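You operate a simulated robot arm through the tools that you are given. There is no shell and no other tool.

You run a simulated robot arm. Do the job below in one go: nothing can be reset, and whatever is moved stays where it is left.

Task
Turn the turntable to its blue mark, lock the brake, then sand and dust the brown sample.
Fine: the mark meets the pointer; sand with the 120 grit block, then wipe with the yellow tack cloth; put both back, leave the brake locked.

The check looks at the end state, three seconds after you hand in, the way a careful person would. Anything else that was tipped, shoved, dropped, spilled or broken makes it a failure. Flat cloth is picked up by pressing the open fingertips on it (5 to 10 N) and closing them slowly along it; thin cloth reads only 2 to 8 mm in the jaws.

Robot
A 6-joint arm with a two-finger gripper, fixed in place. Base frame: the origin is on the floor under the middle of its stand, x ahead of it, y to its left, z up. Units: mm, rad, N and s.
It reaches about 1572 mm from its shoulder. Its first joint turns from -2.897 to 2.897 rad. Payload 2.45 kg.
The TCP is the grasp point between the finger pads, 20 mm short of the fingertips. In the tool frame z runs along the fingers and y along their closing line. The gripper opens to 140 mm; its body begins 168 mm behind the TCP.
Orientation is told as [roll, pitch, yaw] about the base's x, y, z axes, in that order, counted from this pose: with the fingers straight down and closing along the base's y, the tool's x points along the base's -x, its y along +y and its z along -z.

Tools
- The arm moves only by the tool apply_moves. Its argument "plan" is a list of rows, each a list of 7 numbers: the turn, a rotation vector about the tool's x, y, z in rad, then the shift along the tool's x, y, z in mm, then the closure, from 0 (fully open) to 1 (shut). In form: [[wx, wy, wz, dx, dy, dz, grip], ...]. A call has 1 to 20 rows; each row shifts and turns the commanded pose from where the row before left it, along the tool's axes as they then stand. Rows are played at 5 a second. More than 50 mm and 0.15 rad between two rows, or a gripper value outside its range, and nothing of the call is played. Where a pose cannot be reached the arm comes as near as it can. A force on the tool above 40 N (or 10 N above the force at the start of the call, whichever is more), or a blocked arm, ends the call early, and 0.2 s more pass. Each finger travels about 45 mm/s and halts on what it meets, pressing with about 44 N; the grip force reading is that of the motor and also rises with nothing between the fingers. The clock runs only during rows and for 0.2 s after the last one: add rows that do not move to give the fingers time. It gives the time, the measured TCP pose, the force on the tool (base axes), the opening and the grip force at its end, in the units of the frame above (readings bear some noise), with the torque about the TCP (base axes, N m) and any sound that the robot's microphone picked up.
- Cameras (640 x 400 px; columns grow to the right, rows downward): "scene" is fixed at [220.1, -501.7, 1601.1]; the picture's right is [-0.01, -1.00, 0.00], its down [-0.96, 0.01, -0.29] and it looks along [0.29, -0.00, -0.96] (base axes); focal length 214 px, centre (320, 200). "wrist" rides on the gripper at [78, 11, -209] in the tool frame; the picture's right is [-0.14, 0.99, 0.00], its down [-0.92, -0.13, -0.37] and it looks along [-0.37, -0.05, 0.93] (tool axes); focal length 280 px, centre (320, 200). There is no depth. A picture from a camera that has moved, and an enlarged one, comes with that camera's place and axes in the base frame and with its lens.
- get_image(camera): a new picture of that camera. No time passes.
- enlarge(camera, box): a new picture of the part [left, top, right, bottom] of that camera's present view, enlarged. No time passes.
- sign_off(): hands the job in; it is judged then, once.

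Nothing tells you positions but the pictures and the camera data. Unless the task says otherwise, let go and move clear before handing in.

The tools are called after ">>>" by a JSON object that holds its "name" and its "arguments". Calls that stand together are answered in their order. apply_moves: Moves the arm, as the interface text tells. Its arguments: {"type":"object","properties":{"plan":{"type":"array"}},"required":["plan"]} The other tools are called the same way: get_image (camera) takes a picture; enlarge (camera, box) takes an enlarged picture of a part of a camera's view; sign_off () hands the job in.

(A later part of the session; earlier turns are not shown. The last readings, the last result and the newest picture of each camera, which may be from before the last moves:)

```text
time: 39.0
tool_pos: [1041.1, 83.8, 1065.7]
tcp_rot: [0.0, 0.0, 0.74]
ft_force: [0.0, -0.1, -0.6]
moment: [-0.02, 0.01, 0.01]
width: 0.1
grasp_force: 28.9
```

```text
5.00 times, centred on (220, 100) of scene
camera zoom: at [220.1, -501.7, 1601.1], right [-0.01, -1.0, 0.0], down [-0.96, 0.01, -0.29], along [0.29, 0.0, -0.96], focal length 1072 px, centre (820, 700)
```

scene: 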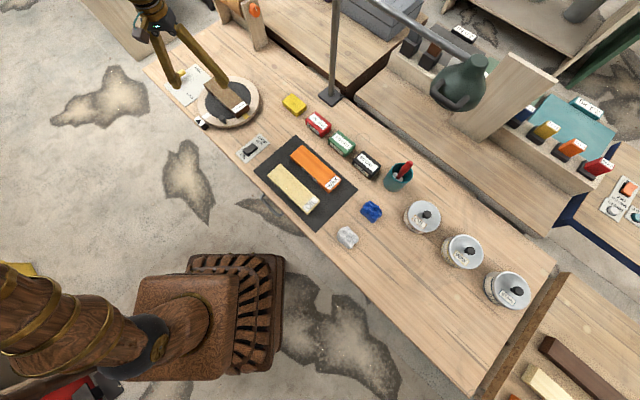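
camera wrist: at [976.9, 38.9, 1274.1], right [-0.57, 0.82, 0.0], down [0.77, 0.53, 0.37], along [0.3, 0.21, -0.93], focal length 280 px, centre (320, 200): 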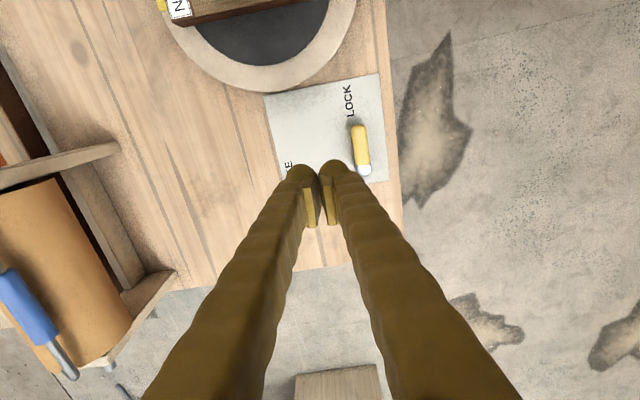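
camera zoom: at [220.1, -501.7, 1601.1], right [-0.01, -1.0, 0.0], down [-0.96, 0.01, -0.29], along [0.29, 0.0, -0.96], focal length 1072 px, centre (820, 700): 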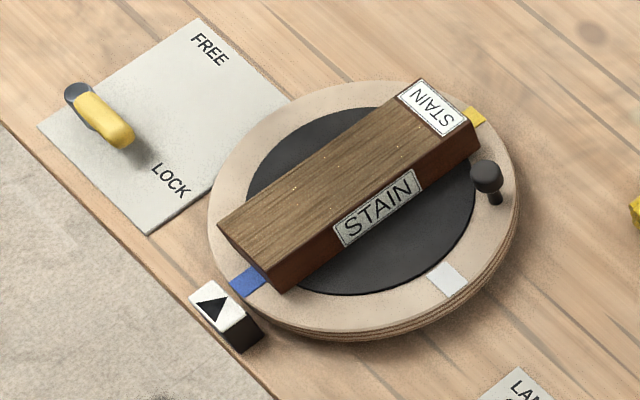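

Brake is at LOCK and blue is still at the pointer. Now I travel to a hover near the red 120 grit block and the cloth to measure them.

>>> {"name": "apply_moves", "arguments": {"plan": [[0, 0, -0.045, 0, 0, 0, 1], [0, 0, 0, 44.5, -16.1, 0, 1], [0, 0, 0, 44.5, -16.1, 0, 1], [0, 0, 0, 44.5, -16.1, 0, 1], [0, 0, 0, 44.5, -16.1, 0, 1], [0, 0, 0, 44.5, -16.1, 0, 1], [0, 0, 0, 44.5, -16.1, 0, 1], [0, 0, 0, 44.5, -16.1, 0, 1], [0, 0, 0, 44.5, -16.1, 0, 1], [0, 0, 0, 44.5, -16.1, 0, 1], [0, 0, 0, 44.5, -16.1, 0, 1], [0, 0, 0, 44.5, -16.1, 0, 1], [0, 0, 0, 44.5, -16.1, 0, 1], [0, 0, 0, 0, 0, 0, 1]]}}

>>> {"name": "get_image", "arguments": {"camera": "wrist"}}

>>> {"name": "get_image", "arguments": {"camera": "scene"}}

```text
time: 42.0
tool_pos: [800.4, -427.8, 1064.6]
tcp_rot: [0.001, 0.001, 0.787]
ft_force: [0.1, 0.8, 0.3]
moment: [-0.02, 0.0, -0.01]
width: 0.0
grasp_force: 29.6
```

```text
taken
camera wrist: at [737.2, -476.0, 1274.0], right [-0.6, 0.8, 0.0], down [0.74, 0.56, 0.37], along [0.29, 0.22, -0.93], focal length 280 px, centre (320, 200)
```

wrist: 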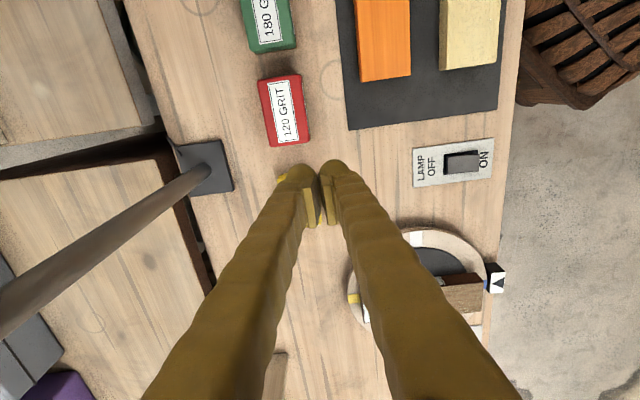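

```text
taken
```

scene: 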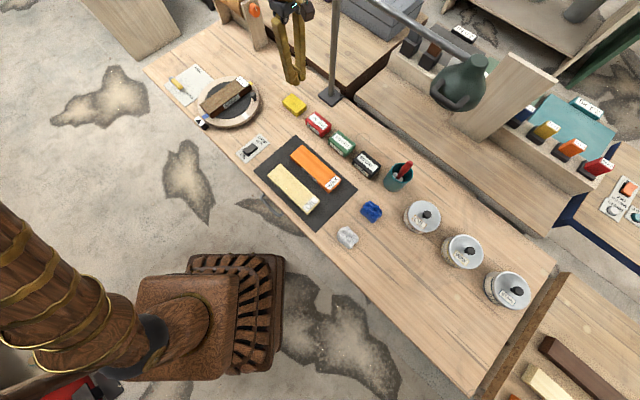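

>>> {"name": "enlarge", "arguments": {"camera": "wrist", "box": [230, 50, 350, 170]}}

>>> {"name": "enlarge", "arguments": {"camera": "scene", "box": [275, 85, 385, 185]}}

```text
3.33 times, centred on (290, 110) of wrist
camera zoom: at [737.2, -476.0, 1274.0], right [-0.6, 0.8, 0.0], down [0.74, 0.56, 0.37], along [0.29, 0.22, -0.93], focal length 935 px, centre (420, 500)
```

zoom: 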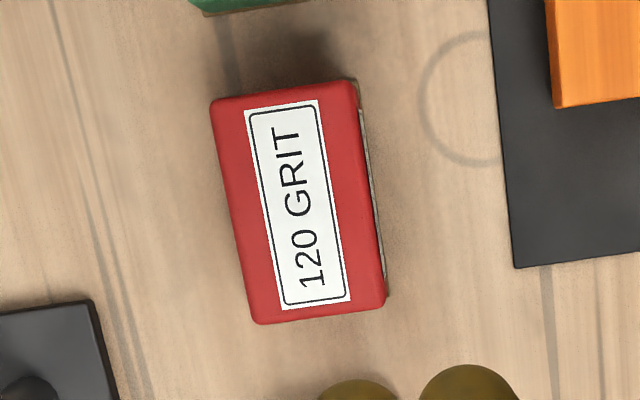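

```text
4.00 times, centred on (330, 135) of scene
camera zoom: at [220.1, -501.7, 1601.1], right [-0.01, -1.0, 0.0], down [-0.96, 0.01, -0.29], along [0.29, 0.0, -0.96], focal length 858 px, centre (280, 460)
```

zoom: 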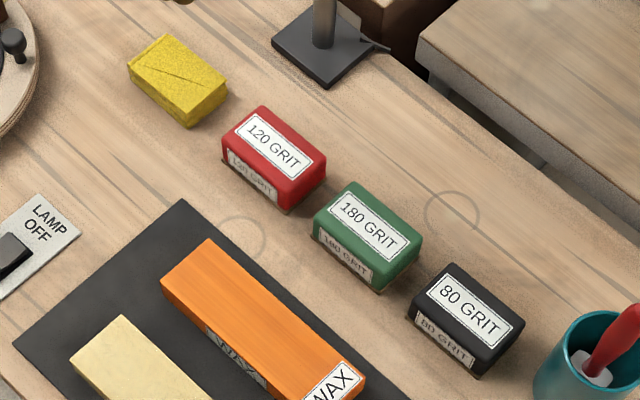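

The 120 block is about 96×61×42 mm, centred near [794.5, -498.5], top z≈841, long axis at 44°, bench at z≈799. I open to about 98 mm and descend over it in two stages.

>>> {"name": "apply_moves", "arguments": {"plan": [[0, 0, 0.014, 27.1, -22.9, 0, 0.3], [0, 0, 0, 27.1, -22.9, 0, 0.3], [0, 0, 0, 0, 0, 40, 0.3], [0, 0, 0, 0, 0, 40, 0.3], [0, 0, 0, 0, 0, 40, 0.3], [0, 0, 0, 0, 0, 40, 0.3], [0, 0, 0, 0, 0, 0, 0.3]]}}

>>> {"name": "get_image", "arguments": {"camera": "wrist"}}

>>> {"name": "get_image", "arguments": {"camera": "scene"}}

```text
time: 43.6
tool_pos: [793.9, -499.3, 903.2]
tcp_rot: [0.001, 0.0, 0.771]
ft_force: [-0.3, -0.4, 0.6]
moment: [0.0, 0.01, 0.03]
width: 98.0
grasp_force: 0.0
```

```text
taken
camera wrist: at [730.5, -547.0, 1112.3], right [-0.59, 0.81, 0.0], down [0.75, 0.55, 0.37], along [0.3, 0.22, -0.93], focal length 280 px, centre (320, 200)
```

wrist: 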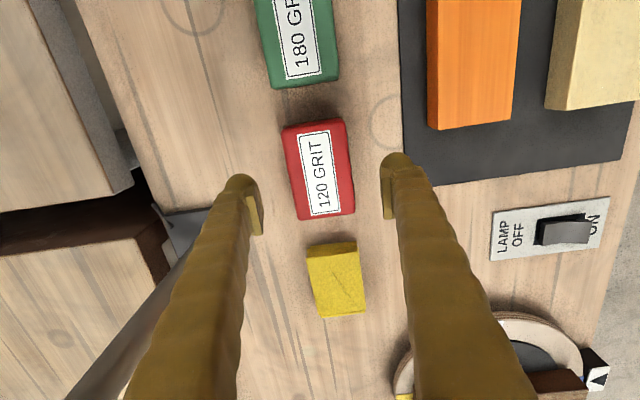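

```text
taken
```

scene: 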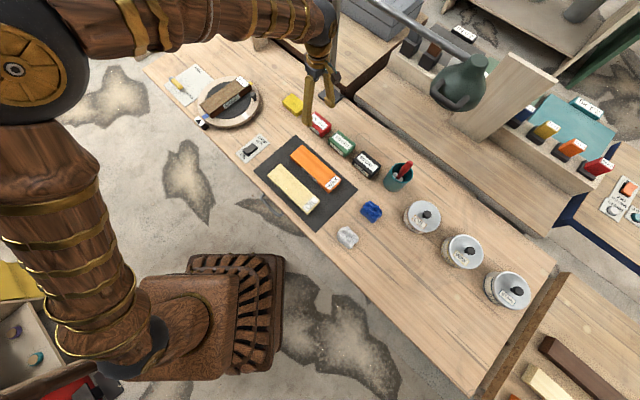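

I check clearance between the wrist and the lamp pole before going lower.

>>> {"name": "enlarge", "arguments": {"camera": "scene", "box": [270, 0, 400, 130]}}

>>> {"name": "enlarge", "arguments": {"camera": "wrist", "box": [220, 100, 420, 280]}}

```text
3.08 times, centred on (335, 65) of scene
camera zoom: at [220.1, -501.7, 1601.1], right [-0.01, -1.0, 0.0], down [-0.96, 0.01, -0.29], along [0.29, 0.0, -0.96], focal length 660 px, centre (274, 615)
```

zoom: 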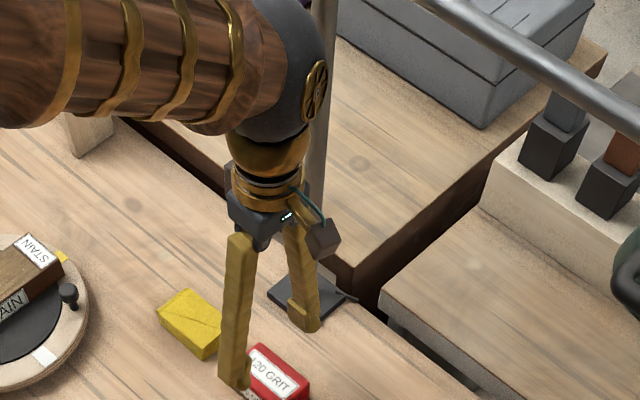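

```text
2.22 times, centred on (320, 190) of wrist
camera zoom: at [730.5, -547.0, 1112.3], right [-0.59, 0.81, 0.0], down [0.75, 0.55, 0.37], along [0.3, 0.22, -0.93], focal length 623 px, centre (320, 222)
```

zoom: 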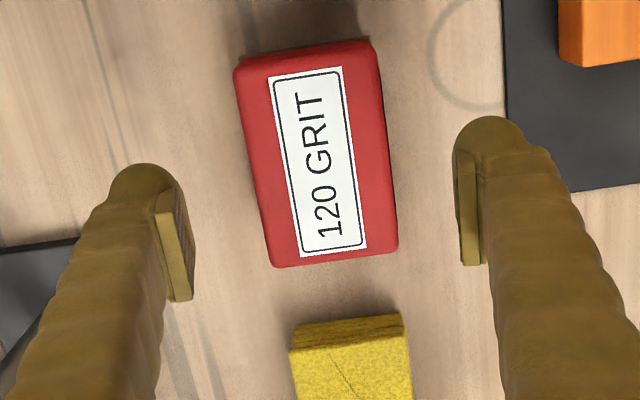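

The block is centred between the fingers and the wrist is clear of the pole. I descend to grip height and close.

>>> {"name": "apply_moves", "arguments": {"plan": [[0, 0, 0, 0, 0, 35, 0.3], [0, 0, 0, 0, 0, 33, 0.3], [0, 0, 0, 0, 0, 0, 0.3], [0, 0, 0, 0, 0, 0, 0.45], [0, 0, 0, 0, 0, 0, 0.55], [0, 0, 0, 0, 0, 0, 0.65], [0, 0, 0, 0, 0, 0, 0.7], [0, 0, 0, 0, 0, 0, 0.7], [0, 0, 0, 0, 0, 0, 0.7]]}}

>>> {"name": "get_image", "arguments": {"camera": "wrist"}}

>>> {"name": "enlarge", "arguments": {"camera": "scene", "box": [275, 85, 355, 155]}}

```text
time: 45.6
tool_pos: [794.5, -500.0, 836.4]
tcp_rot: [0.0, 0.0, 0.772]
ft_force: [0.2, -0.2, 0.2]
moment: [-0.02, 0.0, 0.01]
width: 64.0
grasp_force: 44.3
```

```text
taken
camera wrist: at [730.7, -548.0, 1045.4], right [-0.59, 0.81, 0.0], down [0.75, 0.55, 0.37], along [0.3, 0.22, -0.93], focal length 280 px, centre (320, 200)
```

wrist: 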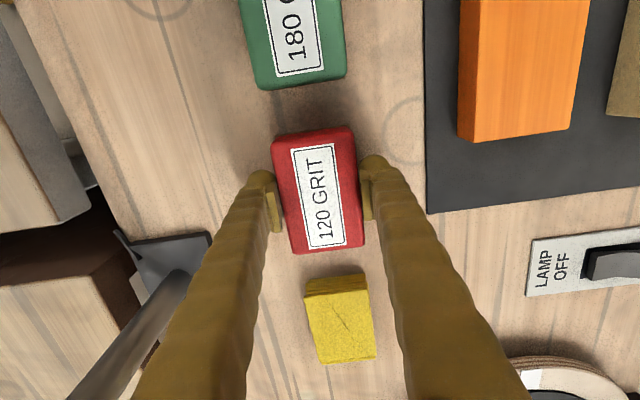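

```text
5.71 times, centred on (315, 120) of scene
camera zoom: at [220.1, -501.7, 1601.1], right [-0.01, -1.0, 0.0], down [-0.96, 0.01, -0.29], along [0.29, 0.0, -0.96], focal length 1226 px, centre (349, 657)
```

zoom: 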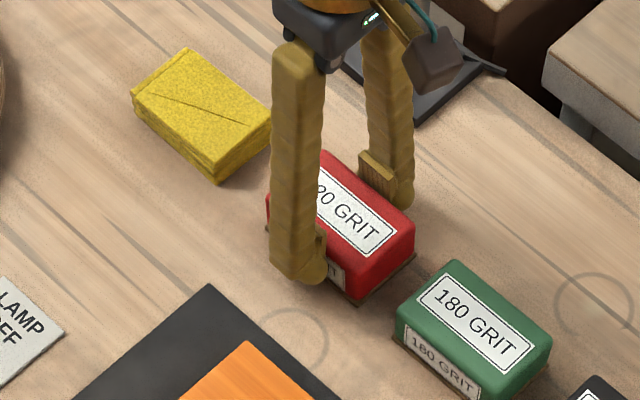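

The 120 block is gripped (64 mm). I lift it straight up and carry it over the sample's centre.

>>> {"name": "apply_moves", "arguments": {"plan": [[0, 0, 0, 0, 0, -20, 0.7], [0, 0, 0, 0, 0, -50, 0.7], [0, 0, 0, 0, 0, -50, 0.7], [0, 0, 0, -40.9, 21.95, 0, 0.7], [0, 0, 0, -40.9, 21.95, 0, 0.7], [0, 0, 0, -40.9, 21.95, 0, 0.7], [0, 0, 0, -40.9, 21.95, 0, 0.7], [0, 0, 0, -40.9, 21.95, 0, 0.7], [0, 0, 0, -40.9, 21.95, 0, 0.7], [0, 0, 0, -40.9, 21.95, 0, 0.7], [0, 0, 0, -40.9, 21.95, 0, 0.7], [0, 0, 0, -40.9, 21.95, 0, 0.7], [0, 0, 0, 0, 0, 0, 0.7]]}}

>>> {"name": "get_image", "arguments": {"camera": "wrist"}}

>>> {"name": "enlarge", "arguments": {"camera": "scene", "box": [160, 40, 310, 140]}}

```text
time: 48.4
tool_pos: [919.5, -102.0, 957.0]
tcp_rot: [0.0, 0.001, 0.77]
ft_force: [-0.6, -0.5, -1.5]
moment: [-0.01, 0.04, 0.04]
width: 63.7
grasp_force: 43.3
```

```text
taken
camera wrist: at [856.8, -148.8, 1165.7], right [-0.59, 0.81, 0.0], down [0.75, 0.55, 0.37], along [0.3, 0.22, -0.93], focal length 280 px, centre (320, 200)
```

wrist: 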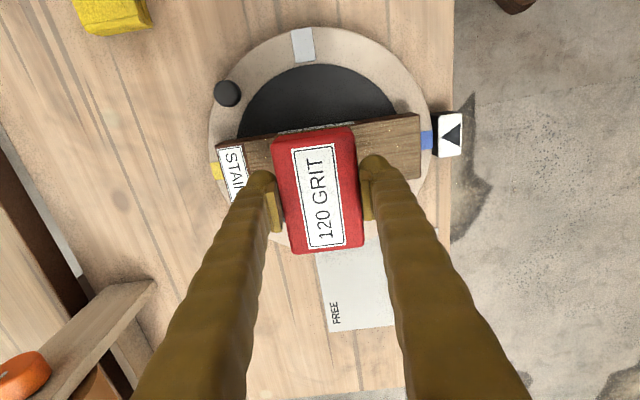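

```text
4.00 times, centred on (235, 90) of scene
camera zoom: at [220.1, -501.7, 1601.1], right [-0.01, -1.0, 0.0], down [-0.96, 0.01, -0.29], along [0.29, 0.0, -0.96], focal length 858 px, centre (660, 640)
```

zoom: 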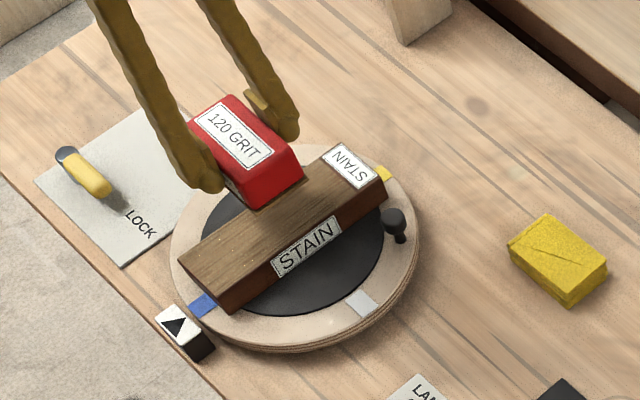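

The block hovers over the middle of the sample. I descend to just above the surface, then creep down to feel contact.

>>> {"name": "apply_moves", "arguments": {"plan": [[0, 0, 0, 0, 0, 30, 0.7], [0, 0, 0, 0, 0, 18, 0.7], [0, 0, 0, 0, 0, 4, 0.7], [0, 0, 0, 0, 0, 2, 0.7], [0, 0, 0, 0, 0, 0, 0.7]]}}

>>> {"name": "enlarge", "arguments": {"camera": "scene", "box": [180, 60, 260, 120]}}

```text
time: 49.6
tool_pos: [920.0, -102.7, 903.4]
tcp_rot: [0.001, 0.002, 0.772]
ft_force: [0.9, -1.1, -1.5]
moment: [0.03, 0.04, 0.02]
width: 63.7
grasp_force: 44.3
```

```text
6.67 times, centred on (220, 90) of scene
camera zoom: at [220.1, -501.7, 1601.1], right [-0.01, -1.0, 0.0], down [-0.96, 0.01, -0.29], along [0.29, 0.0, -0.96], focal length 1430 px, centre (987, 933)
```

zoom: 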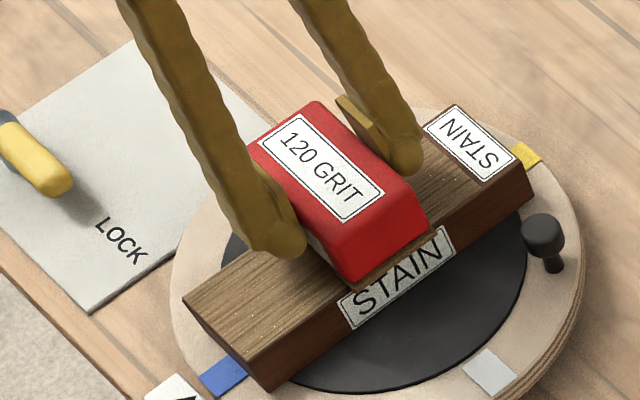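

>>> {"name": "apply_moves", "arguments": {"plan": [[0, 0, 0, 0, 0, 1, 0.7], [0, 0, 0, 0, 0, 1, 0.7], [0, 0, 0, 0, 0, 1, 0.7], [0, 0, 0, 0, 0, 0, 0.7]]}}

```text
time: 50.6
tool_pos: [920.4, -102.9, 901.5]
tcp_rot: [-0.002, -0.001, 0.771]
ft_force: [-3.6, 2.5, 21.7]
moment: [0.13, 0.27, 0.01]
width: 63.9
grasp_force: 43.9
```

Contact is firm at about 22 N, more than I want. I ease up slightly to get around 10 N.

>>> {"name": "apply_moves", "arguments": {"plan": [[0, 0, 0, 0, 0, -0.7, 0.7], [0, 0, 0, 0, 0, 0, 0.7]]}}

```text
time: 51.2
tool_pos: [920.5, -103.9, 900.9]
tcp_rot: [0.001, 0.002, 0.772]
ft_force: [4.1, 5.6, 14.8]
moment: [0.19, -0.19, 0.04]
width: 63.9
grasp_force: 44.1
```

>>> {"name": "apply_moves", "arguments": {"plan": [[0, 0, 0, 0, 0, -0.4, 0.7], [0, 0, 0, 0, 12, 0, 0.7], [0, 0, 0, 0, 12, 0, 0.7], [0, 0, 0, 0, 12, 0, 0.7], [0, 0, 0, 0, 12, 0, 0.7], [0, 0, 0, 0, 12, 0, 0.7], [0, 0, 0, 0, 12, 0, 0.7]]}}

>>> {"name": "enlarge", "arguments": {"camera": "scene", "box": [170, 60, 270, 135]}}

```text
time: 52.8
tool_pos: [868.7, -51.0, 901.7]
tcp_rot: [0.0, 0.001, 0.772]
ft_force: [0.9, -1.0, 3.3]
moment: [-0.02, 0.1, 0.07]
width: 63.9
grasp_force: 43.8
```

```text
5.33 times, centred on (220, 98) of scene
camera zoom: at [220.1, -501.7, 1601.1], right [-0.01, -1.0, 0.0], down [-0.96, 0.01, -0.29], along [0.29, 0.0, -0.96], focal length 1144 px, centre (853, 747)
```

zoom: 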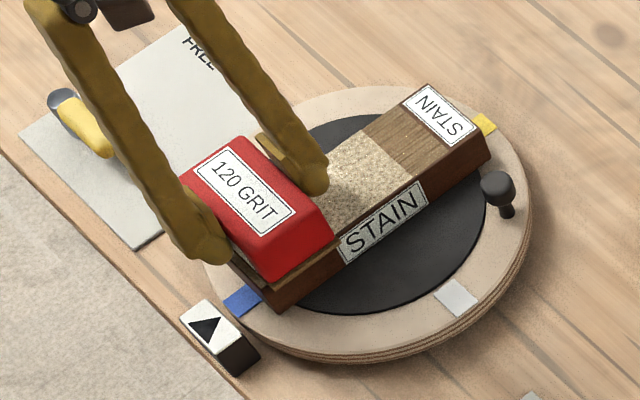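

The sanded area shows up lighter and dusty, so coverage is visible. I extend to the near end, then stroke back across to the label end with a slight height compensation.

>>> {"name": "apply_moves", "arguments": {"plan": [[0, 0, 0, 0, 0, 0.4, 0.7], [0, 0, 0, 0, 7, 0, 0.7], [0, 0, 0, 0, -12, -0.05, 0.7], [0, 0, 0, 0, -12, -0.05, 0.7], [0, 0, 0, 0, -12, -0.05, 0.7], [0, 0, 0, 0, -12, -0.05, 0.7], [0, 0, 0, 0, -12, -0.05, 0.7], [0, 0, 0, 0, -12, -0.05, 0.7], [0, 0, 0, 0, 0, 0, 0.7]]}}

>>> {"name": "enlarge", "arguments": {"camera": "scene", "box": [170, 60, 270, 135]}}

```text
time: 54.8
tool_pos: [916.7, -97.2, 900.7]
tcp_rot: [0.0, 0.0, 0.771]
ft_force: [-0.6, 0.0, -1.8]
moment: [0.0, -0.03, 0.0]
width: 63.9
grasp_force: 44.2
```

```text
5.33 times, centred on (220, 98) of scene
camera zoom: at [220.1, -501.7, 1601.1], right [-0.01, -1.0, 0.0], down [-0.96, 0.01, -0.29], along [0.29, 0.0, -0.96], focal length 1144 px, centre (853, 747)
```

zoom: 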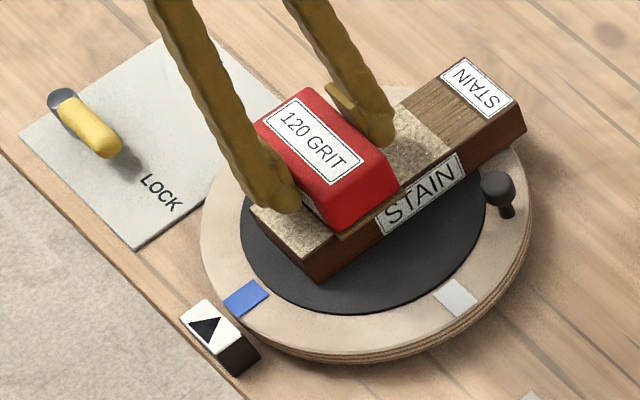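

The sanding works, but on the return stroke the sample slid some way toward its label end, so my pressure was too high. I lift the block off and look at how the sample lies now.

>>> {"name": "apply_moves", "arguments": {"plan": [[0, 0, 0, 0, 0, -30, 0.7], [0, 0, 0, 0, 0, -40, 0.7], [0, 0, 0, 0, 0, 0, 0.7]]}}

>>> {"name": "get_image", "arguments": {"camera": "wrist"}}

>>> {"name": "enlarge", "arguments": {"camera": "scene", "box": [170, 60, 270, 135]}}

```text
time: 55.6
tool_pos: [917.4, -95.2, 971.5]
tcp_rot: [-0.001, -0.002, 0.772]
ft_force: [-0.5, -1.3, -2.1]
moment: [0.01, -0.03, -0.04]
width: 64.0
grasp_force: 44.2
```

```text
taken
camera wrist: at [852.7, -143.7, 1179.9], right [-0.59, 0.81, 0.0], down [0.75, 0.55, 0.37], along [0.3, 0.22, -0.93], focal length 280 px, centre (320, 200)
```

wrist: 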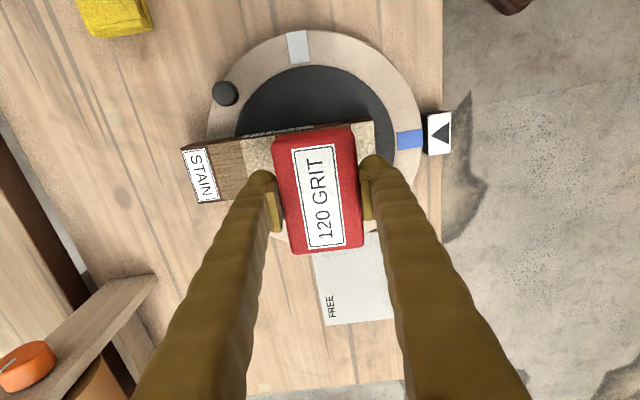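

```text
5.33 times, centred on (220, 98) of scene
camera zoom: at [220.1, -501.7, 1601.1], right [-0.01, -1.0, 0.0], down [-0.96, 0.01, -0.29], along [0.29, 0.0, -0.96], focal length 1144 px, centre (853, 747)
```

zoom: 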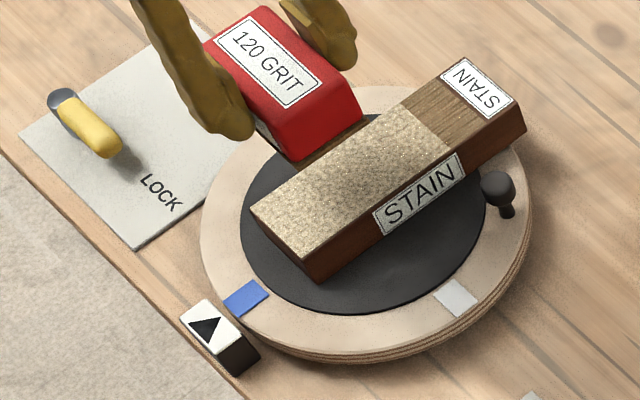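

The sample lies about 40 mm off toward its label end; the brake and table did not move. I take closer pictures to measure the shift exactly.

>>> {"name": "enlarge", "arguments": {"camera": "wrist", "box": [160, 100, 290, 230]}}

>>> {"name": "enlarge", "arguments": {"camera": "wrist", "box": [330, 90, 460, 220]}}

```text
3.08 times, centred on (225, 165) of wrist
camera zoom: at [852.7, -143.7, 1179.9], right [-0.59, 0.81, 0.0], down [0.75, 0.55, 0.37], along [0.3, 0.22, -0.93], focal length 863 px, centre (612, 308)
```

zoom: 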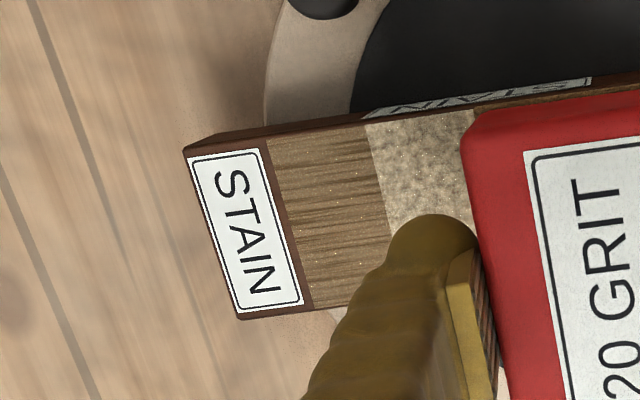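

```text
3.08 times, centred on (395, 155) of wrist
camera zoom: at [852.7, -143.7, 1179.9], right [-0.59, 0.81, 0.0], down [0.75, 0.55, 0.37], along [0.3, 0.22, -0.93], focal length 863 px, centre (89, 338)
```

zoom: 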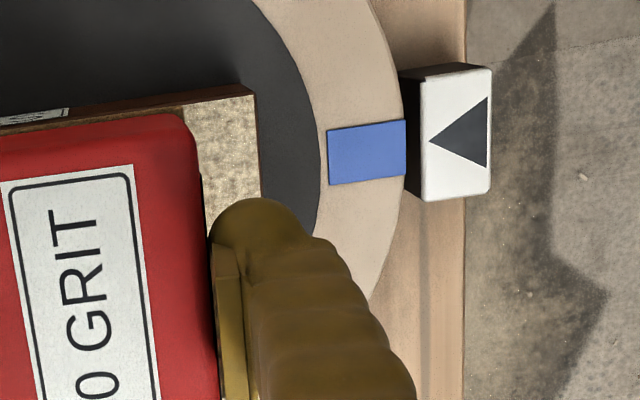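

The sample slid 38 mm toward its label end; its direction is unchanged. Still unsanded is a 36 mm strip next to the label, so I'll place the block there and stroke only toward the blue end with light pressure.

>>> {"name": "apply_moves", "arguments": {"plan": [[0, 0, 0, 0.5, -46, 0, 0.7], [0, 0, 0, 0.5, -46, 0, 0.7], [0, 0, 0, 0, 0, 40, 0.7], [0, 0, 0, 0, 0, 24, 0.7], [0, 0, 0, 0, 0, 2, 0.7], [0, 0, 0, 0, 0, 0, 0.7]]}}

>>> {"name": "enlarge", "arguments": {"camera": "scene", "box": [180, 60, 270, 127]}}

```text
time: 57.0
tool_pos: [978.8, -165.8, 904.5]
tcp_rot: [0.0, -0.001, 0.771]
ft_force: [0.4, 0.5, -1.5]
moment: [-0.01, 0.0, 0.03]
width: 63.7
grasp_force: 44.0
```

```text
5.97 times, centred on (225, 94) of scene
camera zoom: at [220.1, -501.7, 1601.1], right [-0.01, -1.0, 0.0], down [-0.96, 0.01, -0.29], along [0.29, 0.0, -0.96], focal length 1280 px, centre (887, 836)
```

zoom: 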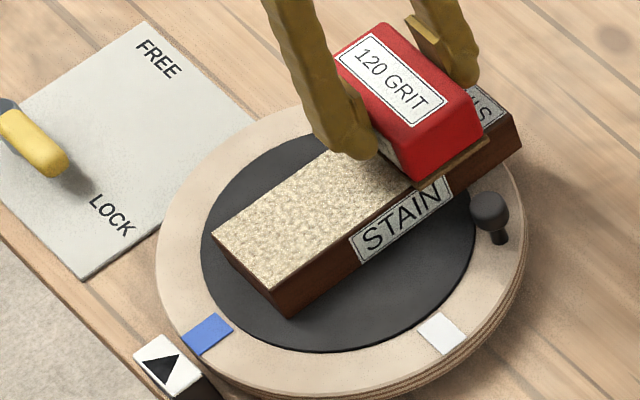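

The block covers the unsanded strip. I creep down in half-millimetre steps until light contact.

>>> {"name": "apply_moves", "arguments": {"plan": [[0, 0, 0, 0, 0, 0.7, 0.7], [0, 0, 0, 0, 0, 0.7, 0.7], [0, 0, 0, 0, 0, 0.7, 0.7], [0, 0, 0, 0, 0, 0, 0.7]]}}

```text
time: 58.0
tool_pos: [977.8, -165.8, 904.7]
tcp_rot: [0.0, 0.0, 0.771]
ft_force: [0.0, 1.2, -1.4]
moment: [-0.01, -0.02, -0.01]
width: 63.9
grasp_force: 43.9
```

>>> {"name": "apply_moves", "arguments": {"plan": [[0, 0, 0, 0, 0, 0.6, 0.7], [0, 0, 0, 0, 0, 0.6, 0.7], [0, 0, 0, 0, 0, 0, 0.7]]}}

```text
time: 58.8
tool_pos: [977.8, -166.1, 902.2]
tcp_rot: [-0.001, -0.001, 0.771]
ft_force: [0.8, -0.4, -2.1]
moment: [0.02, 0.03, 0.0]
width: 63.8
grasp_force: 43.4
```

>>> {"name": "apply_moves", "arguments": {"plan": [[0, 0, 0, 0, 0, 0.5, 0.7], [0, 0, 0, 0, 0, 0.5, 0.7], [0, 0, 0, 0, 0, 0, 0.7]]}}

```text
time: 59.6
tool_pos: [978.3, -164.6, 901.5]
tcp_rot: [0.001, 0.0, 0.772]
ft_force: [-0.6, 0.3, -1.1]
moment: [0.03, 0.01, 0.03]
width: 63.9
grasp_force: 44.3
```

>>> {"name": "apply_moves", "arguments": {"plan": [[0, 0, 0, 0, 0, 0.5, 0.7], [0, 0, 0, 0, 0, 0.5, 0.7], [0, 0, 0, 0, 0, 0, 0.7]]}}

```text
time: 60.4
tool_pos: [978.0, -164.9, 901.2]
tcp_rot: [0.001, 0.0, 0.772]
ft_force: [-5.2, 6.6, 12.4]
moment: [0.19, 0.27, -0.05]
width: 63.9
grasp_force: 44.1
```

Contact now, but a bit strong. I ease off by 0.8 mm.

>>> {"name": "apply_moves", "arguments": {"plan": [[0, 0, 0, 0, 0, -0.7, 0.7], [0, 0, 0, 0, 0, 0, 0.7]]}}

>>> {"name": "enlarge", "arguments": {"camera": "scene", "box": [180, 60, 270, 127]}}

```text
time: 61.0
tool_pos: [979.3, -163.8, 900.9]
tcp_rot: [0.0, 0.0, 0.773]
ft_force: [-1.7, 3.5, 3.5]
moment: [0.06, -0.04, 0.01]
width: 63.6
grasp_force: 44.1
```

```text
5.97 times, centred on (225, 94) of scene
camera zoom: at [220.1, -501.7, 1601.1], right [-0.01, -1.0, 0.0], down [-0.96, 0.01, -0.29], along [0.29, 0.0, -0.96], focal length 1280 px, centre (887, 836)
```

zoom: 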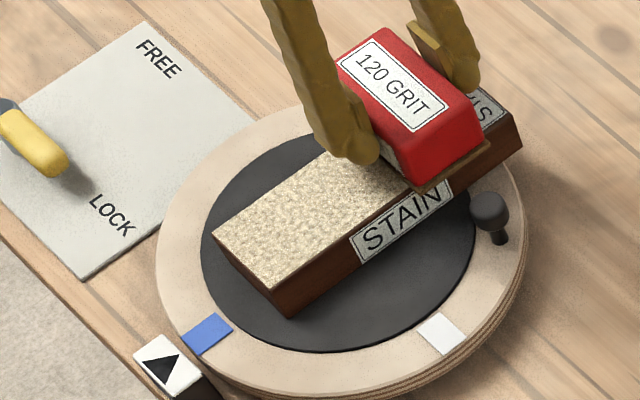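

About 5 N now. I make one light stroke toward the blue end.

>>> {"name": "apply_moves", "arguments": {"plan": [[0, 0, 0, 0, 8, 0, 0.7], [0, 0, 0, 0, 8, 0, 0.7], [0, 0, 0, 0, 8, 0, 0.7], [0, 0, 0, 0, 8, 0, 0.7], [0, 0, 0, 0, 8, 0, 0.7]]}}

>>> {"name": "enlarge", "arguments": {"camera": "scene", "box": [180, 60, 270, 127]}}

```text
time: 62.2
tool_pos: [950.6, -135.5, 900.9]
tcp_rot: [-0.001, -0.001, 0.771]
ft_force: [2.6, -2.2, 5.5]
moment: [-0.07, -0.08, 0.03]
width: 63.9
grasp_force: 44.1
```

```text
5.97 times, centred on (225, 94) of scene
camera zoom: at [220.1, -501.7, 1601.1], right [-0.01, -1.0, 0.0], down [-0.96, 0.01, -0.29], along [0.29, 0.0, -0.96], focal length 1280 px, centre (887, 836)
```

zoom: 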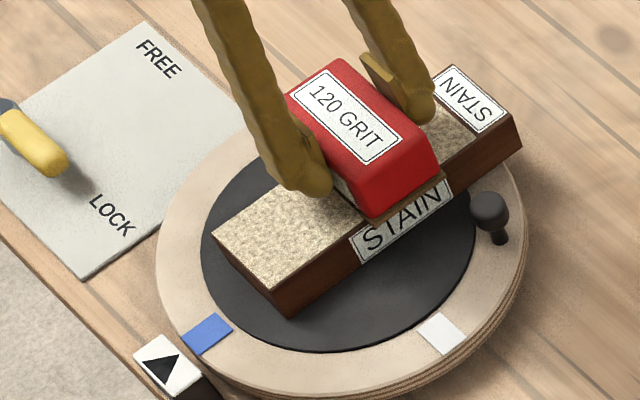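

The light stroke did not move the sample. I continue this pass toward the blue end, then lift and inspect.

>>> {"name": "apply_moves", "arguments": {"plan": [[0, 0, 0, 0, 8, -0.02, 0.7], [0, 0, 0, 0, 8, -0.02, 0.7], [0, 0, 0, 0, 8, -0.02, 0.7], [0, 0, 0, 0, 8, -0.02, 0.7], [0, 0, 0, 0, 8, -0.02, 0.7], [0, 0, 0, 0, 8, 0, 0.7], [0, 0, 0, 0, 8, 0, 0.7], [0, 0, 0, 0, 8, 0, 0.7], [0, 0, 0, 0, 8, 0, 0.7]]}}

>>> {"name": "enlarge", "arguments": {"camera": "scene", "box": [180, 60, 270, 127]}}

```text
time: 64.2
tool_pos: [899.5, -84.7, 902.4]
tcp_rot: [0.0, -0.001, 0.771]
ft_force: [-0.5, 0.0, -2.4]
moment: [-0.02, 0.0, 0.0]
width: 63.8
grasp_force: 44.4
```

```text
5.97 times, centred on (225, 94) of scene
camera zoom: at [220.1, -501.7, 1601.1], right [-0.01, -1.0, 0.0], down [-0.96, 0.01, -0.29], along [0.29, 0.0, -0.96], focal length 1280 px, centre (887, 836)
```

zoom: 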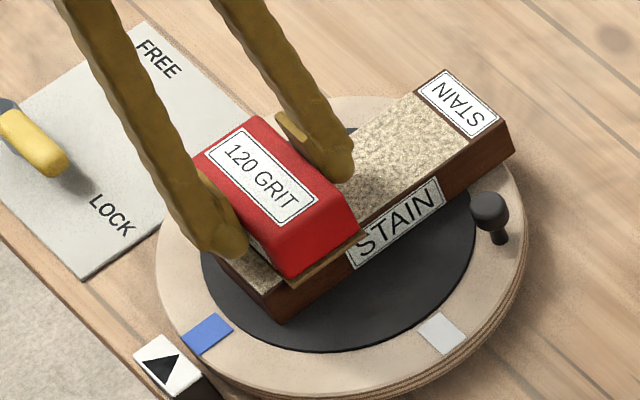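

>>> {"name": "apply_moves", "arguments": {"plan": [[0, 0, 0, 0, 0, -40, 0.7], [0, 0, 0, 0, 0, -40, 0.7], [0, 0, 0, 45, -20, 0, 0.7], [0, 0, 0, 45, -20, 0, 0.7], [0, 0, 0, 0, 0, 0, 0.7]]}}

>>> {"name": "get_image", "arguments": {"camera": "wrist"}}

>>> {"name": "enlarge", "arguments": {"camera": "scene", "box": [190, 65, 260, 120]}}

```text
time: 65.4
tool_pos: [864.6, -174.3, 982.3]
tcp_rot: [-0.002, 0.0, 0.77]
ft_force: [-0.3, 0.3, -1.4]
moment: [0.01, 0.05, 0.0]
width: 63.7
grasp_force: 44.0
```

```text
taken
camera wrist: at [800.8, -222.4, 1190.8], right [-0.59, 0.81, 0.0], down [0.75, 0.55, 0.37], along [0.3, 0.22, -0.93], focal length 280 px, centre (320, 200)
```

wrist: 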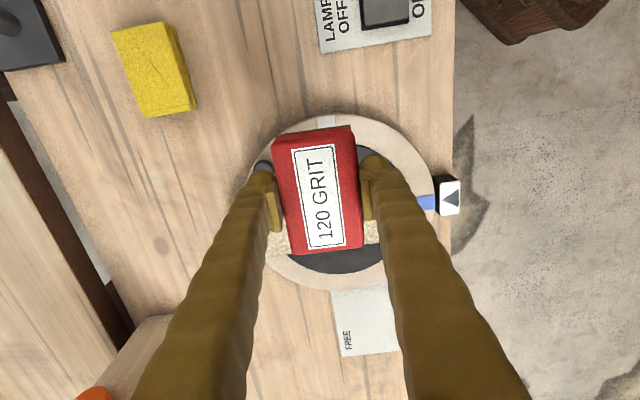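

```text
7.27 times, centred on (225, 92) of scene
camera zoom: at [220.1, -501.7, 1601.1], right [-0.01, -1.0, 0.0], down [-0.96, 0.01, -0.29], along [0.29, 0.0, -0.96], focal length 1560 px, centre (1011, 982)
```

zoom: 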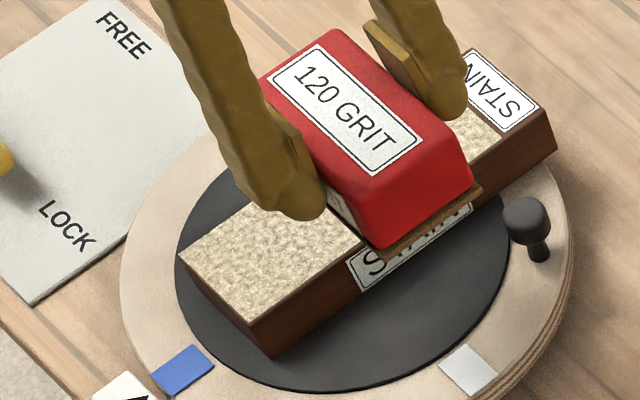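

I move further out of the way so the scene camera sees the whole top face.

>>> {"name": "apply_moves", "arguments": {"plan": [[0, 0, 0, 45, -20, 0, 0.7], [0, 0, 0, 45, -20, 0, 0.7], [0, 0, 0, 45, -20, 0, 0.7], [0, 0, 0, 45, -20, 0, 0.7], [0, 0, 0, 0, 0, 0, 0.7]]}}

>>> {"name": "enlarge", "arguments": {"camera": "scene", "box": [190, 65, 260, 120]}}

>>> {"name": "get_image", "arguments": {"camera": "wrist"}}

```text
time: 66.6
tool_pos: [789.6, -358.6, 982.2]
tcp_rot: [0.0, -0.001, 0.771]
ft_force: [0.0, 0.2, -0.9]
moment: [0.0, -0.02, 0.01]
width: 63.6
grasp_force: 44.3
```

```text
7.27 times, centred on (225, 92) of scene
camera zoom: at [220.1, -501.7, 1601.1], right [-0.01, -1.0, 0.0], down [-0.96, 0.01, -0.29], along [0.29, 0.0, -0.96], focal length 1560 px, centre (1011, 982)
```

zoom: 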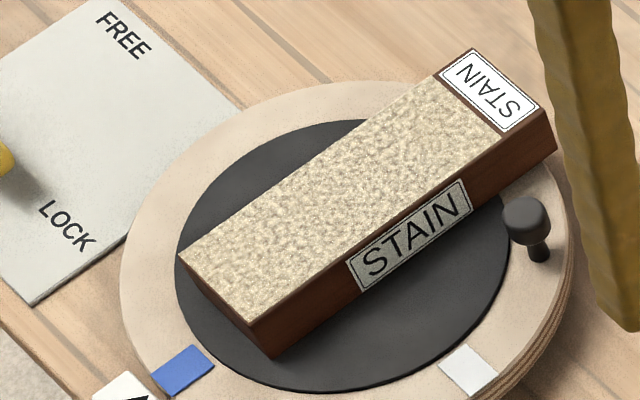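

```text
taken
camera wrist: at [727.3, -406.2, 1191.0], right [-0.59, 0.81, 0.0], down [0.75, 0.55, 0.37], along [0.3, 0.22, -0.93], focal length 280 px, centre (320, 200)
```

wrist: 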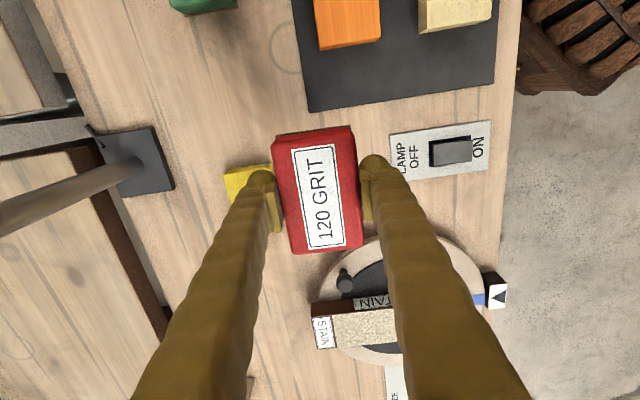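

The whole wood face is now sanded up to the label. I carry the 120 block back to its place.

>>> {"name": "apply_moves", "arguments": {"plan": [[0, 0, 0, 31.7, -34.9, 0, 0.7], [0, 0, 0, 31.7, -34.9, 0, 0.7], [0, 0, 0, 31.7, -34.9, 0, 0.7], [0, 0, 0, 0, 0, 0, 0.7], [0, 0, 0, 0, 0, 45, 0.7], [0, 0, 0, 0, 0, 45, 0.7], [0, 0, 0, 0, 0, 30, 0.7], [0, 0, 0, 0, 0, 10, 0.7], [0, 0, 0, 0, 0, 0, 0.7]]}}

>>> {"name": "get_image", "arguments": {"camera": "wrist"}}

>>> {"name": "enlarge", "arguments": {"camera": "scene", "box": [275, 85, 355, 155]}}

```text
time: 68.6
tool_pos: [794.7, -500.2, 851.3]
tcp_rot: [0.0, -0.001, 0.77]
ft_force: [0.1, 1.0, -2.7]
moment: [-0.01, -0.02, 0.02]
width: 63.7
grasp_force: 44.3
```

```text
taken
camera wrist: at [730.8, -547.3, 1060.0], right [-0.59, 0.81, 0.0], down [0.75, 0.55, 0.37], along [0.3, 0.22, -0.93], focal length 280 px, centre (320, 200)
```

wrist: 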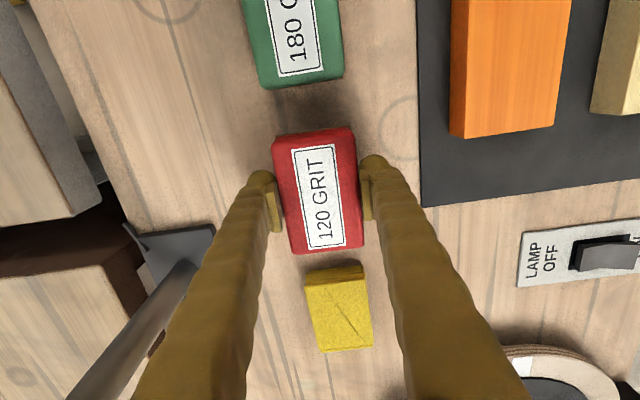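

```text
5.71 times, centred on (315, 120) of scene
camera zoom: at [220.1, -501.7, 1601.1], right [-0.01, -1.0, 0.0], down [-0.96, 0.01, -0.29], along [0.29, 0.0, -0.96], focal length 1226 px, centre (349, 657)
```

zoom: 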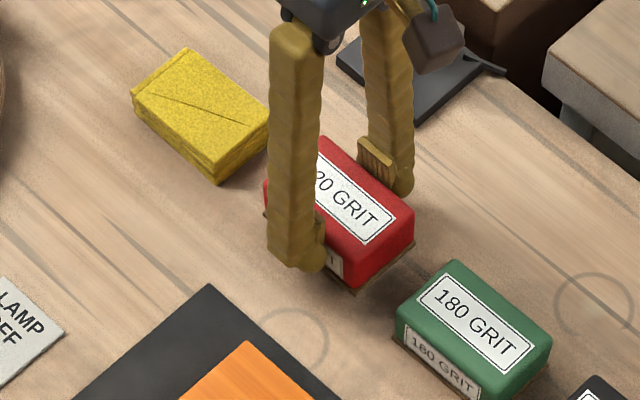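

The block is right above its original spot. I lower the last bit in small steps until it touches the bench.

>>> {"name": "apply_moves", "arguments": {"plan": [[0, 0, 0, 0, 0, 6, 0.7], [0, 0, 0, 0, 0, 4, 0.7], [0, 0, 0, 0, 0, 2, 0.7], [0, 0, 0, 0, 0, 1, 0.7], [0, 0, 0, 0, 0, 0, 0.7]]}}

```text
time: 69.8
tool_pos: [795.6, -498.9, 837.9]
tcp_rot: [-0.001, 0.001, 0.771]
ft_force: [0.4, 0.4, -1.2]
moment: [-0.04, -0.01, 0.0]
width: 63.9
grasp_force: 44.1
```

>>> {"name": "apply_moves", "arguments": {"plan": [[0, 0, 0, 0, 0, 0.8, 0.7], [0, 0, 0, 0, 0, 0.8, 0.7], [0, 0, 0, 0, 0, 0.7, 0.7], [0, 0, 0, 0, 0, 0, 0.7]]}}

```text
time: 70.8
tool_pos: [796.2, -499.6, 836.4]
tcp_rot: [0.002, 0.001, 0.773]
ft_force: [0.2, 0.7, -1.7]
moment: [0.0, -0.01, 0.01]
width: 63.7
grasp_force: 43.8
```

>>> {"name": "apply_moves", "arguments": {"plan": [[0, 0, 0, 0, 0, 0.7, 0.7], [0, 0, 0, 0, 0, 0.7, 0.7], [0, 0, 0, 0, 0, 0, 0.7]]}}

```text
time: 71.6
tool_pos: [795.9, -499.5, 836.6]
tcp_rot: [-0.001, 0.001, 0.772]
ft_force: [-14.6, 0.8, 31.2]
moment: [0.21, 0.52, 0.05]
width: 63.8
grasp_force: 44.0
```

Firm contact with the bench. I relieve the pressure a little and open the fingers slowly.

>>> {"name": "apply_moves", "arguments": {"plan": [[0, 0, 0, 0, 0, -0.8, 0.7], [0, 0, 0, 0, 0, 0, 0.7]]}}

```text
time: 72.2
tool_pos: [795.1, -499.8, 834.8]
tcp_rot: [-0.001, -0.002, 0.771]
ft_force: [-7.0, -7.8, 25.7]
moment: [-0.14, 0.18, -0.01]
width: 63.5
grasp_force: 44.0
```

>>> {"name": "apply_moves", "arguments": {"plan": [[0, 0, 0, 0, 0, -0.8, 0.7], [0, 0, 0, 0, 0, -0.4, 0.7], [0, 0, 0, 0, 0, 0, 0.7]]}}

```text
time: 73.0
tool_pos: [795.6, -498.7, 836.8]
tcp_rot: [0.0, 0.0, 0.773]
ft_force: [2.2, -5.1, 6.2]
moment: [-0.25, -0.36, -0.14]
width: 63.6
grasp_force: 44.1
```

Pressure is low now (6 N). I open the fingers and rise.

>>> {"name": "apply_moves", "arguments": {"plan": [[0, 0, 0, 0, 0, 0, 0.5], [0, 0, 0, 0, 0, 0, 0.45], [0, 0, 0, 0, 0, 0, 0.35], [0, 0, 0, 0, 0, 0, 0.3], [0, 0, 0, 0, 0, 0, 0.3], [0, 0, 0, 0, 0, -40, 0.3], [0, 0, 0, 0, 0, -50, 0.3], [0, 0, 0, 0, 0, -50, 0.3], [0, 0, 0, 0, 0, 0, 0.3]]}}

>>> {"name": "get_image", "arguments": {"camera": "wrist"}}

>>> {"name": "enlarge", "arguments": {"camera": "scene", "box": [275, 85, 385, 185]}}

```text
time: 75.0
tool_pos: [795.5, -499.2, 977.4]
tcp_rot: [-0.002, 0.0, 0.77]
ft_force: [-0.2, 0.8, -0.4]
moment: [0.01, 0.01, 0.02]
width: 98.2
grasp_force: 0.0
```

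```text
taken
camera wrist: at [732.5, -547.0, 1186.4], right [-0.59, 0.81, 0.0], down [0.75, 0.55, 0.37], along [0.3, 0.22, -0.93], focal length 280 px, centre (320, 200)
```

wrist: 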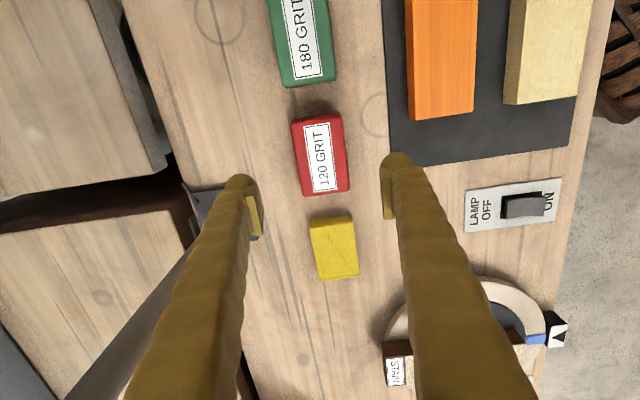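

```text
4.00 times, centred on (330, 135) of scene
camera zoom: at [220.1, -501.7, 1601.1], right [-0.01, -1.0, 0.0], down [-0.96, 0.01, -0.29], along [0.29, 0.0, -0.96], focal length 858 px, centre (280, 460)
```

zoom: 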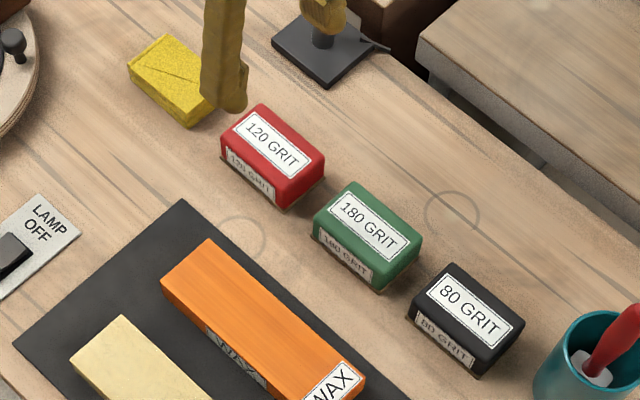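

The red block is back exactly where it stood. Now I'll turn the gripper across the sample so I can grip its sides and slide it back to the centre of the table.

>>> {"name": "apply_moves", "arguments": {"plan": [[0, 0, 0, -40.4, 18, 0, 0.2], [0, 0, 0, -40.4, 18, 0, 0.2], [0, 0, 0, -40.4, 18, 0, 0.2], [0, 0, 0, -40.4, 18, 0, 0.2], [0, 0, 0, -40.4, 18, 0, 0.2], [0, 0, 0, -40.4, 18, 0, 0.2], [0, 0, 0, -40.4, 18, 0, 0.2], [0, 0, 0, -40.4, 18, 0, 0.2], [0, 0, 0, -40.4, 18, 0, 0.2], [0, 0, -0.1428, 0, 0, 0, 0.2], [0, 0, -0.1428, 0, 0, 0, 0.2], [0, 0, -0.1428, 0, 0, 0, 0.2], [0, 0, -0.1428, 0, 0, 0, 0.2], [0, 0, -0.1428, 0, 0, 0, 0.2], [0, 0, -0.1428, 0, 0, 0, 0.2], [0, 0, -0.1428, 0, 0, 0, 0.2], [0, 0, -0.1428, 0, 0, 0, 0.2], [0, 0, -0.1428, 0, 0, 0, 0.2], [0, 0, -0.1428, 0, 0, 0, 0.2], [0, 0, -0.1428, 0, 0, 0, 0.2]]}}

>>> {"name": "get_image", "arguments": {"camera": "wrist"}}

>>> {"name": "get_image", "arguments": {"camera": "scene"}}

```text
time: 79.2
tool_pos: [943.0, -131.2, 976.8]
tcp_rot: [0.001, -0.001, 2.345]
ft_force: [0.8, 0.8, 0.0]
moment: [-0.01, 0.01, 0.0]
width: 111.7
grasp_force: 0.1
```

```text
taken
camera wrist: at [990.1, -194.7, 1185.3], right [-0.81, -0.59, 0.0], down [-0.55, 0.75, 0.37], along [-0.22, 0.3, -0.93], focal length 280 px, centre (320, 200)
```

wrist: 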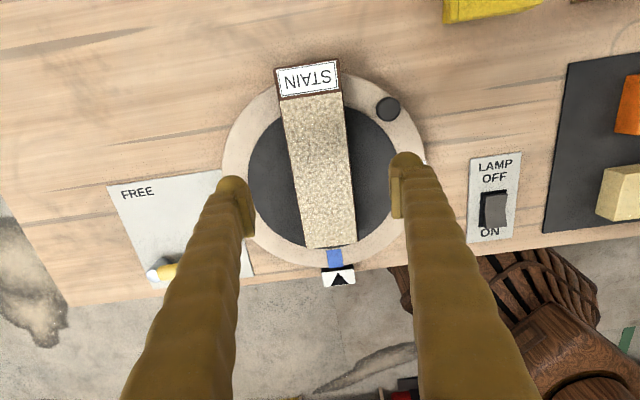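

```text
taken
```

scene: 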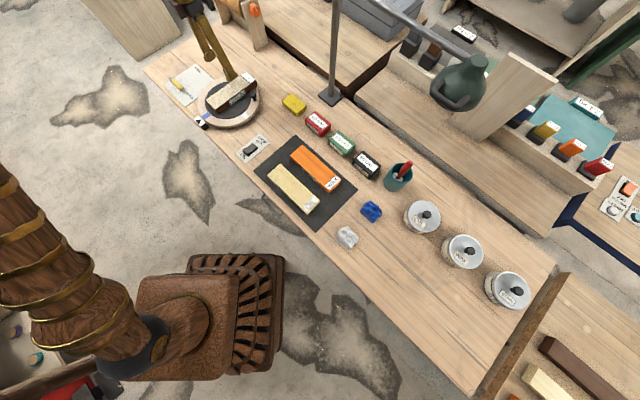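

>>> {"name": "enlarge", "arguments": {"camera": "wrist", "box": [220, 40, 430, 290]}}

```text
1.60 times, centred on (325, 165) of wrist
camera zoom: at [990.1, -194.7, 1185.3], right [-0.81, -0.59, 0.0], down [-0.55, 0.75, 0.37], along [-0.22, 0.3, -0.93], focal length 449 px, centre (312, 256)
```

zoom: 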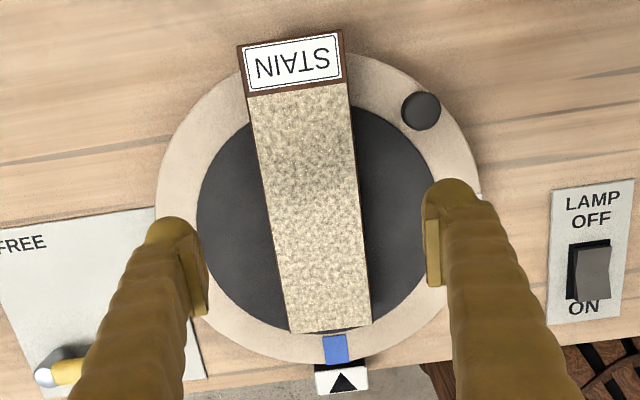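

The sample's centre is 31.5 mm off the table centre along its axis, and the gripper straddles it well. I descend, grip its sides, slide it back 31.5 mm, and release.

>>> {"name": "apply_moves", "arguments": {"plan": [[0, 0, 0, 0, 0, 40, 0.2], [0, 0, 0, 0, 0, 40, 0.2], [0, 0, 0, 0, 0, 25, 0.2], [0, 0, 0, 0, 0, 10, 0.2], [0, 0, 0, 0, 0, 0, 0.2], [0, 0, 0, 0, 0, 0, 0.35], [0, 0, 0, 0, 0, 0, 0.45], [0, 0, 0, 0, 0, 0, 0.5], [0, 0, 0, 0, 0, 0, 0.56], [0, 0, 0, 0, 0, 0, 0.56], [0, 0, 0, 0, 0, 0, 0.56]]}}

>>> {"name": "get_image", "arguments": {"camera": "wrist"}}

>>> {"name": "enlarge", "arguments": {"camera": "scene", "box": [180, 60, 270, 127]}}

```text
time: 81.6
tool_pos: [942.1, -130.6, 861.9]
tcp_rot: [0.002, 0.0, 2.34]
ft_force: [1.3, 1.4, 1.7]
moment: [0.02, -0.02, 0.05]
width: 68.7
grasp_force: 44.2
```

```text
taken
camera wrist: at [989.0, -194.7, 1071.1], right [-0.81, -0.59, 0.0], down [-0.55, 0.75, 0.37], along [-0.22, 0.3, -0.93], focal length 280 px, centre (320, 200)
```

wrist: 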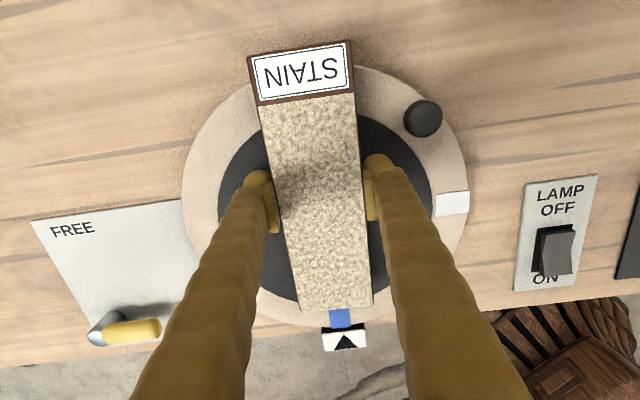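

```text
5.97 times, centred on (225, 94) of scene
camera zoom: at [220.1, -501.7, 1601.1], right [-0.01, -1.0, 0.0], down [-0.96, 0.01, -0.29], along [0.29, 0.0, -0.96], focal length 1280 px, centre (887, 836)
```

zoom: 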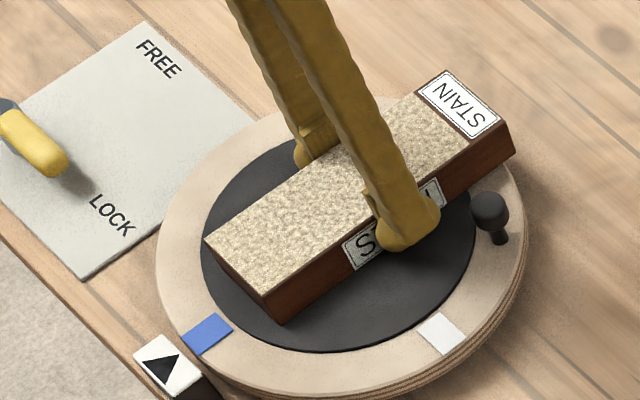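

Gripped at 68.7 mm. I slide it back toward the blue mark.

>>> {"name": "apply_moves", "arguments": {"plan": [[0, 0, 0, -8, -0.3, 0, 0.56], [0, 0, 0, -8, -0.3, 0, 0.56], [0, 0, 0, -8, -0.3, 0, 0.56], [0, 0, 0, -7.5, -0.3, 0, 0.56], [0, 0, 0, 0, 0, 0, 0.56]]}}

>>> {"name": "get_image", "arguments": {"camera": "wrist"}}

>>> {"name": "enlarge", "arguments": {"camera": "scene", "box": [180, 60, 270, 127]}}

```text
time: 82.8
tool_pos: [922.5, -106.9, 862.9]
tcp_rot: [0.0, 0.0, 2.343]
ft_force: [3.2, -1.6, 7.7]
moment: [-0.14, -0.12, 0.09]
width: 68.9
grasp_force: 43.6
```

```text
taken
camera wrist: at [968.8, -171.4, 1071.1], right [-0.81, -0.59, 0.0], down [-0.55, 0.75, 0.37], along [-0.22, 0.3, -0.93], focal length 280 px, centre (320, 200)
```

wrist: 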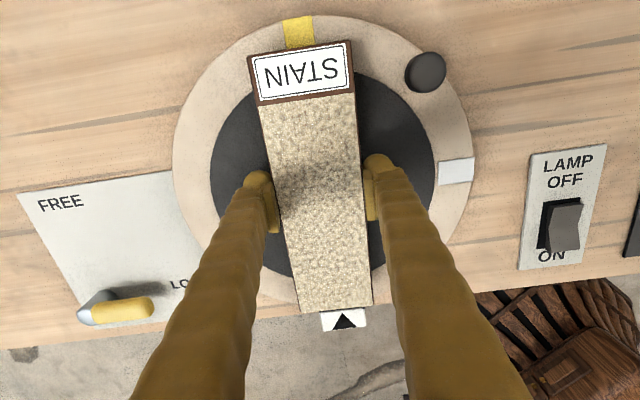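

```text
5.97 times, centred on (225, 94) of scene
camera zoom: at [220.1, -501.7, 1601.1], right [-0.01, -1.0, 0.0], down [-0.96, 0.01, -0.29], along [0.29, 0.0, -0.96], focal length 1280 px, centre (887, 836)
```

zoom: 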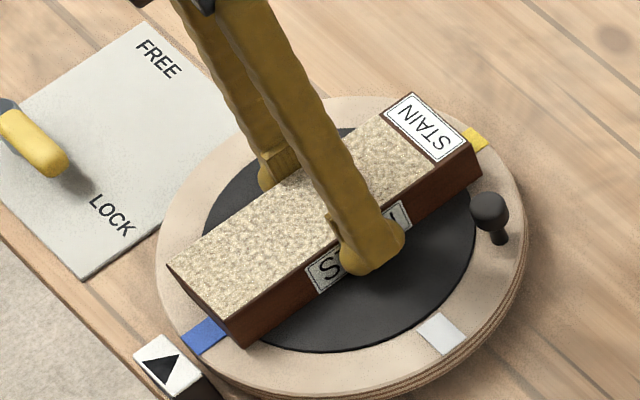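

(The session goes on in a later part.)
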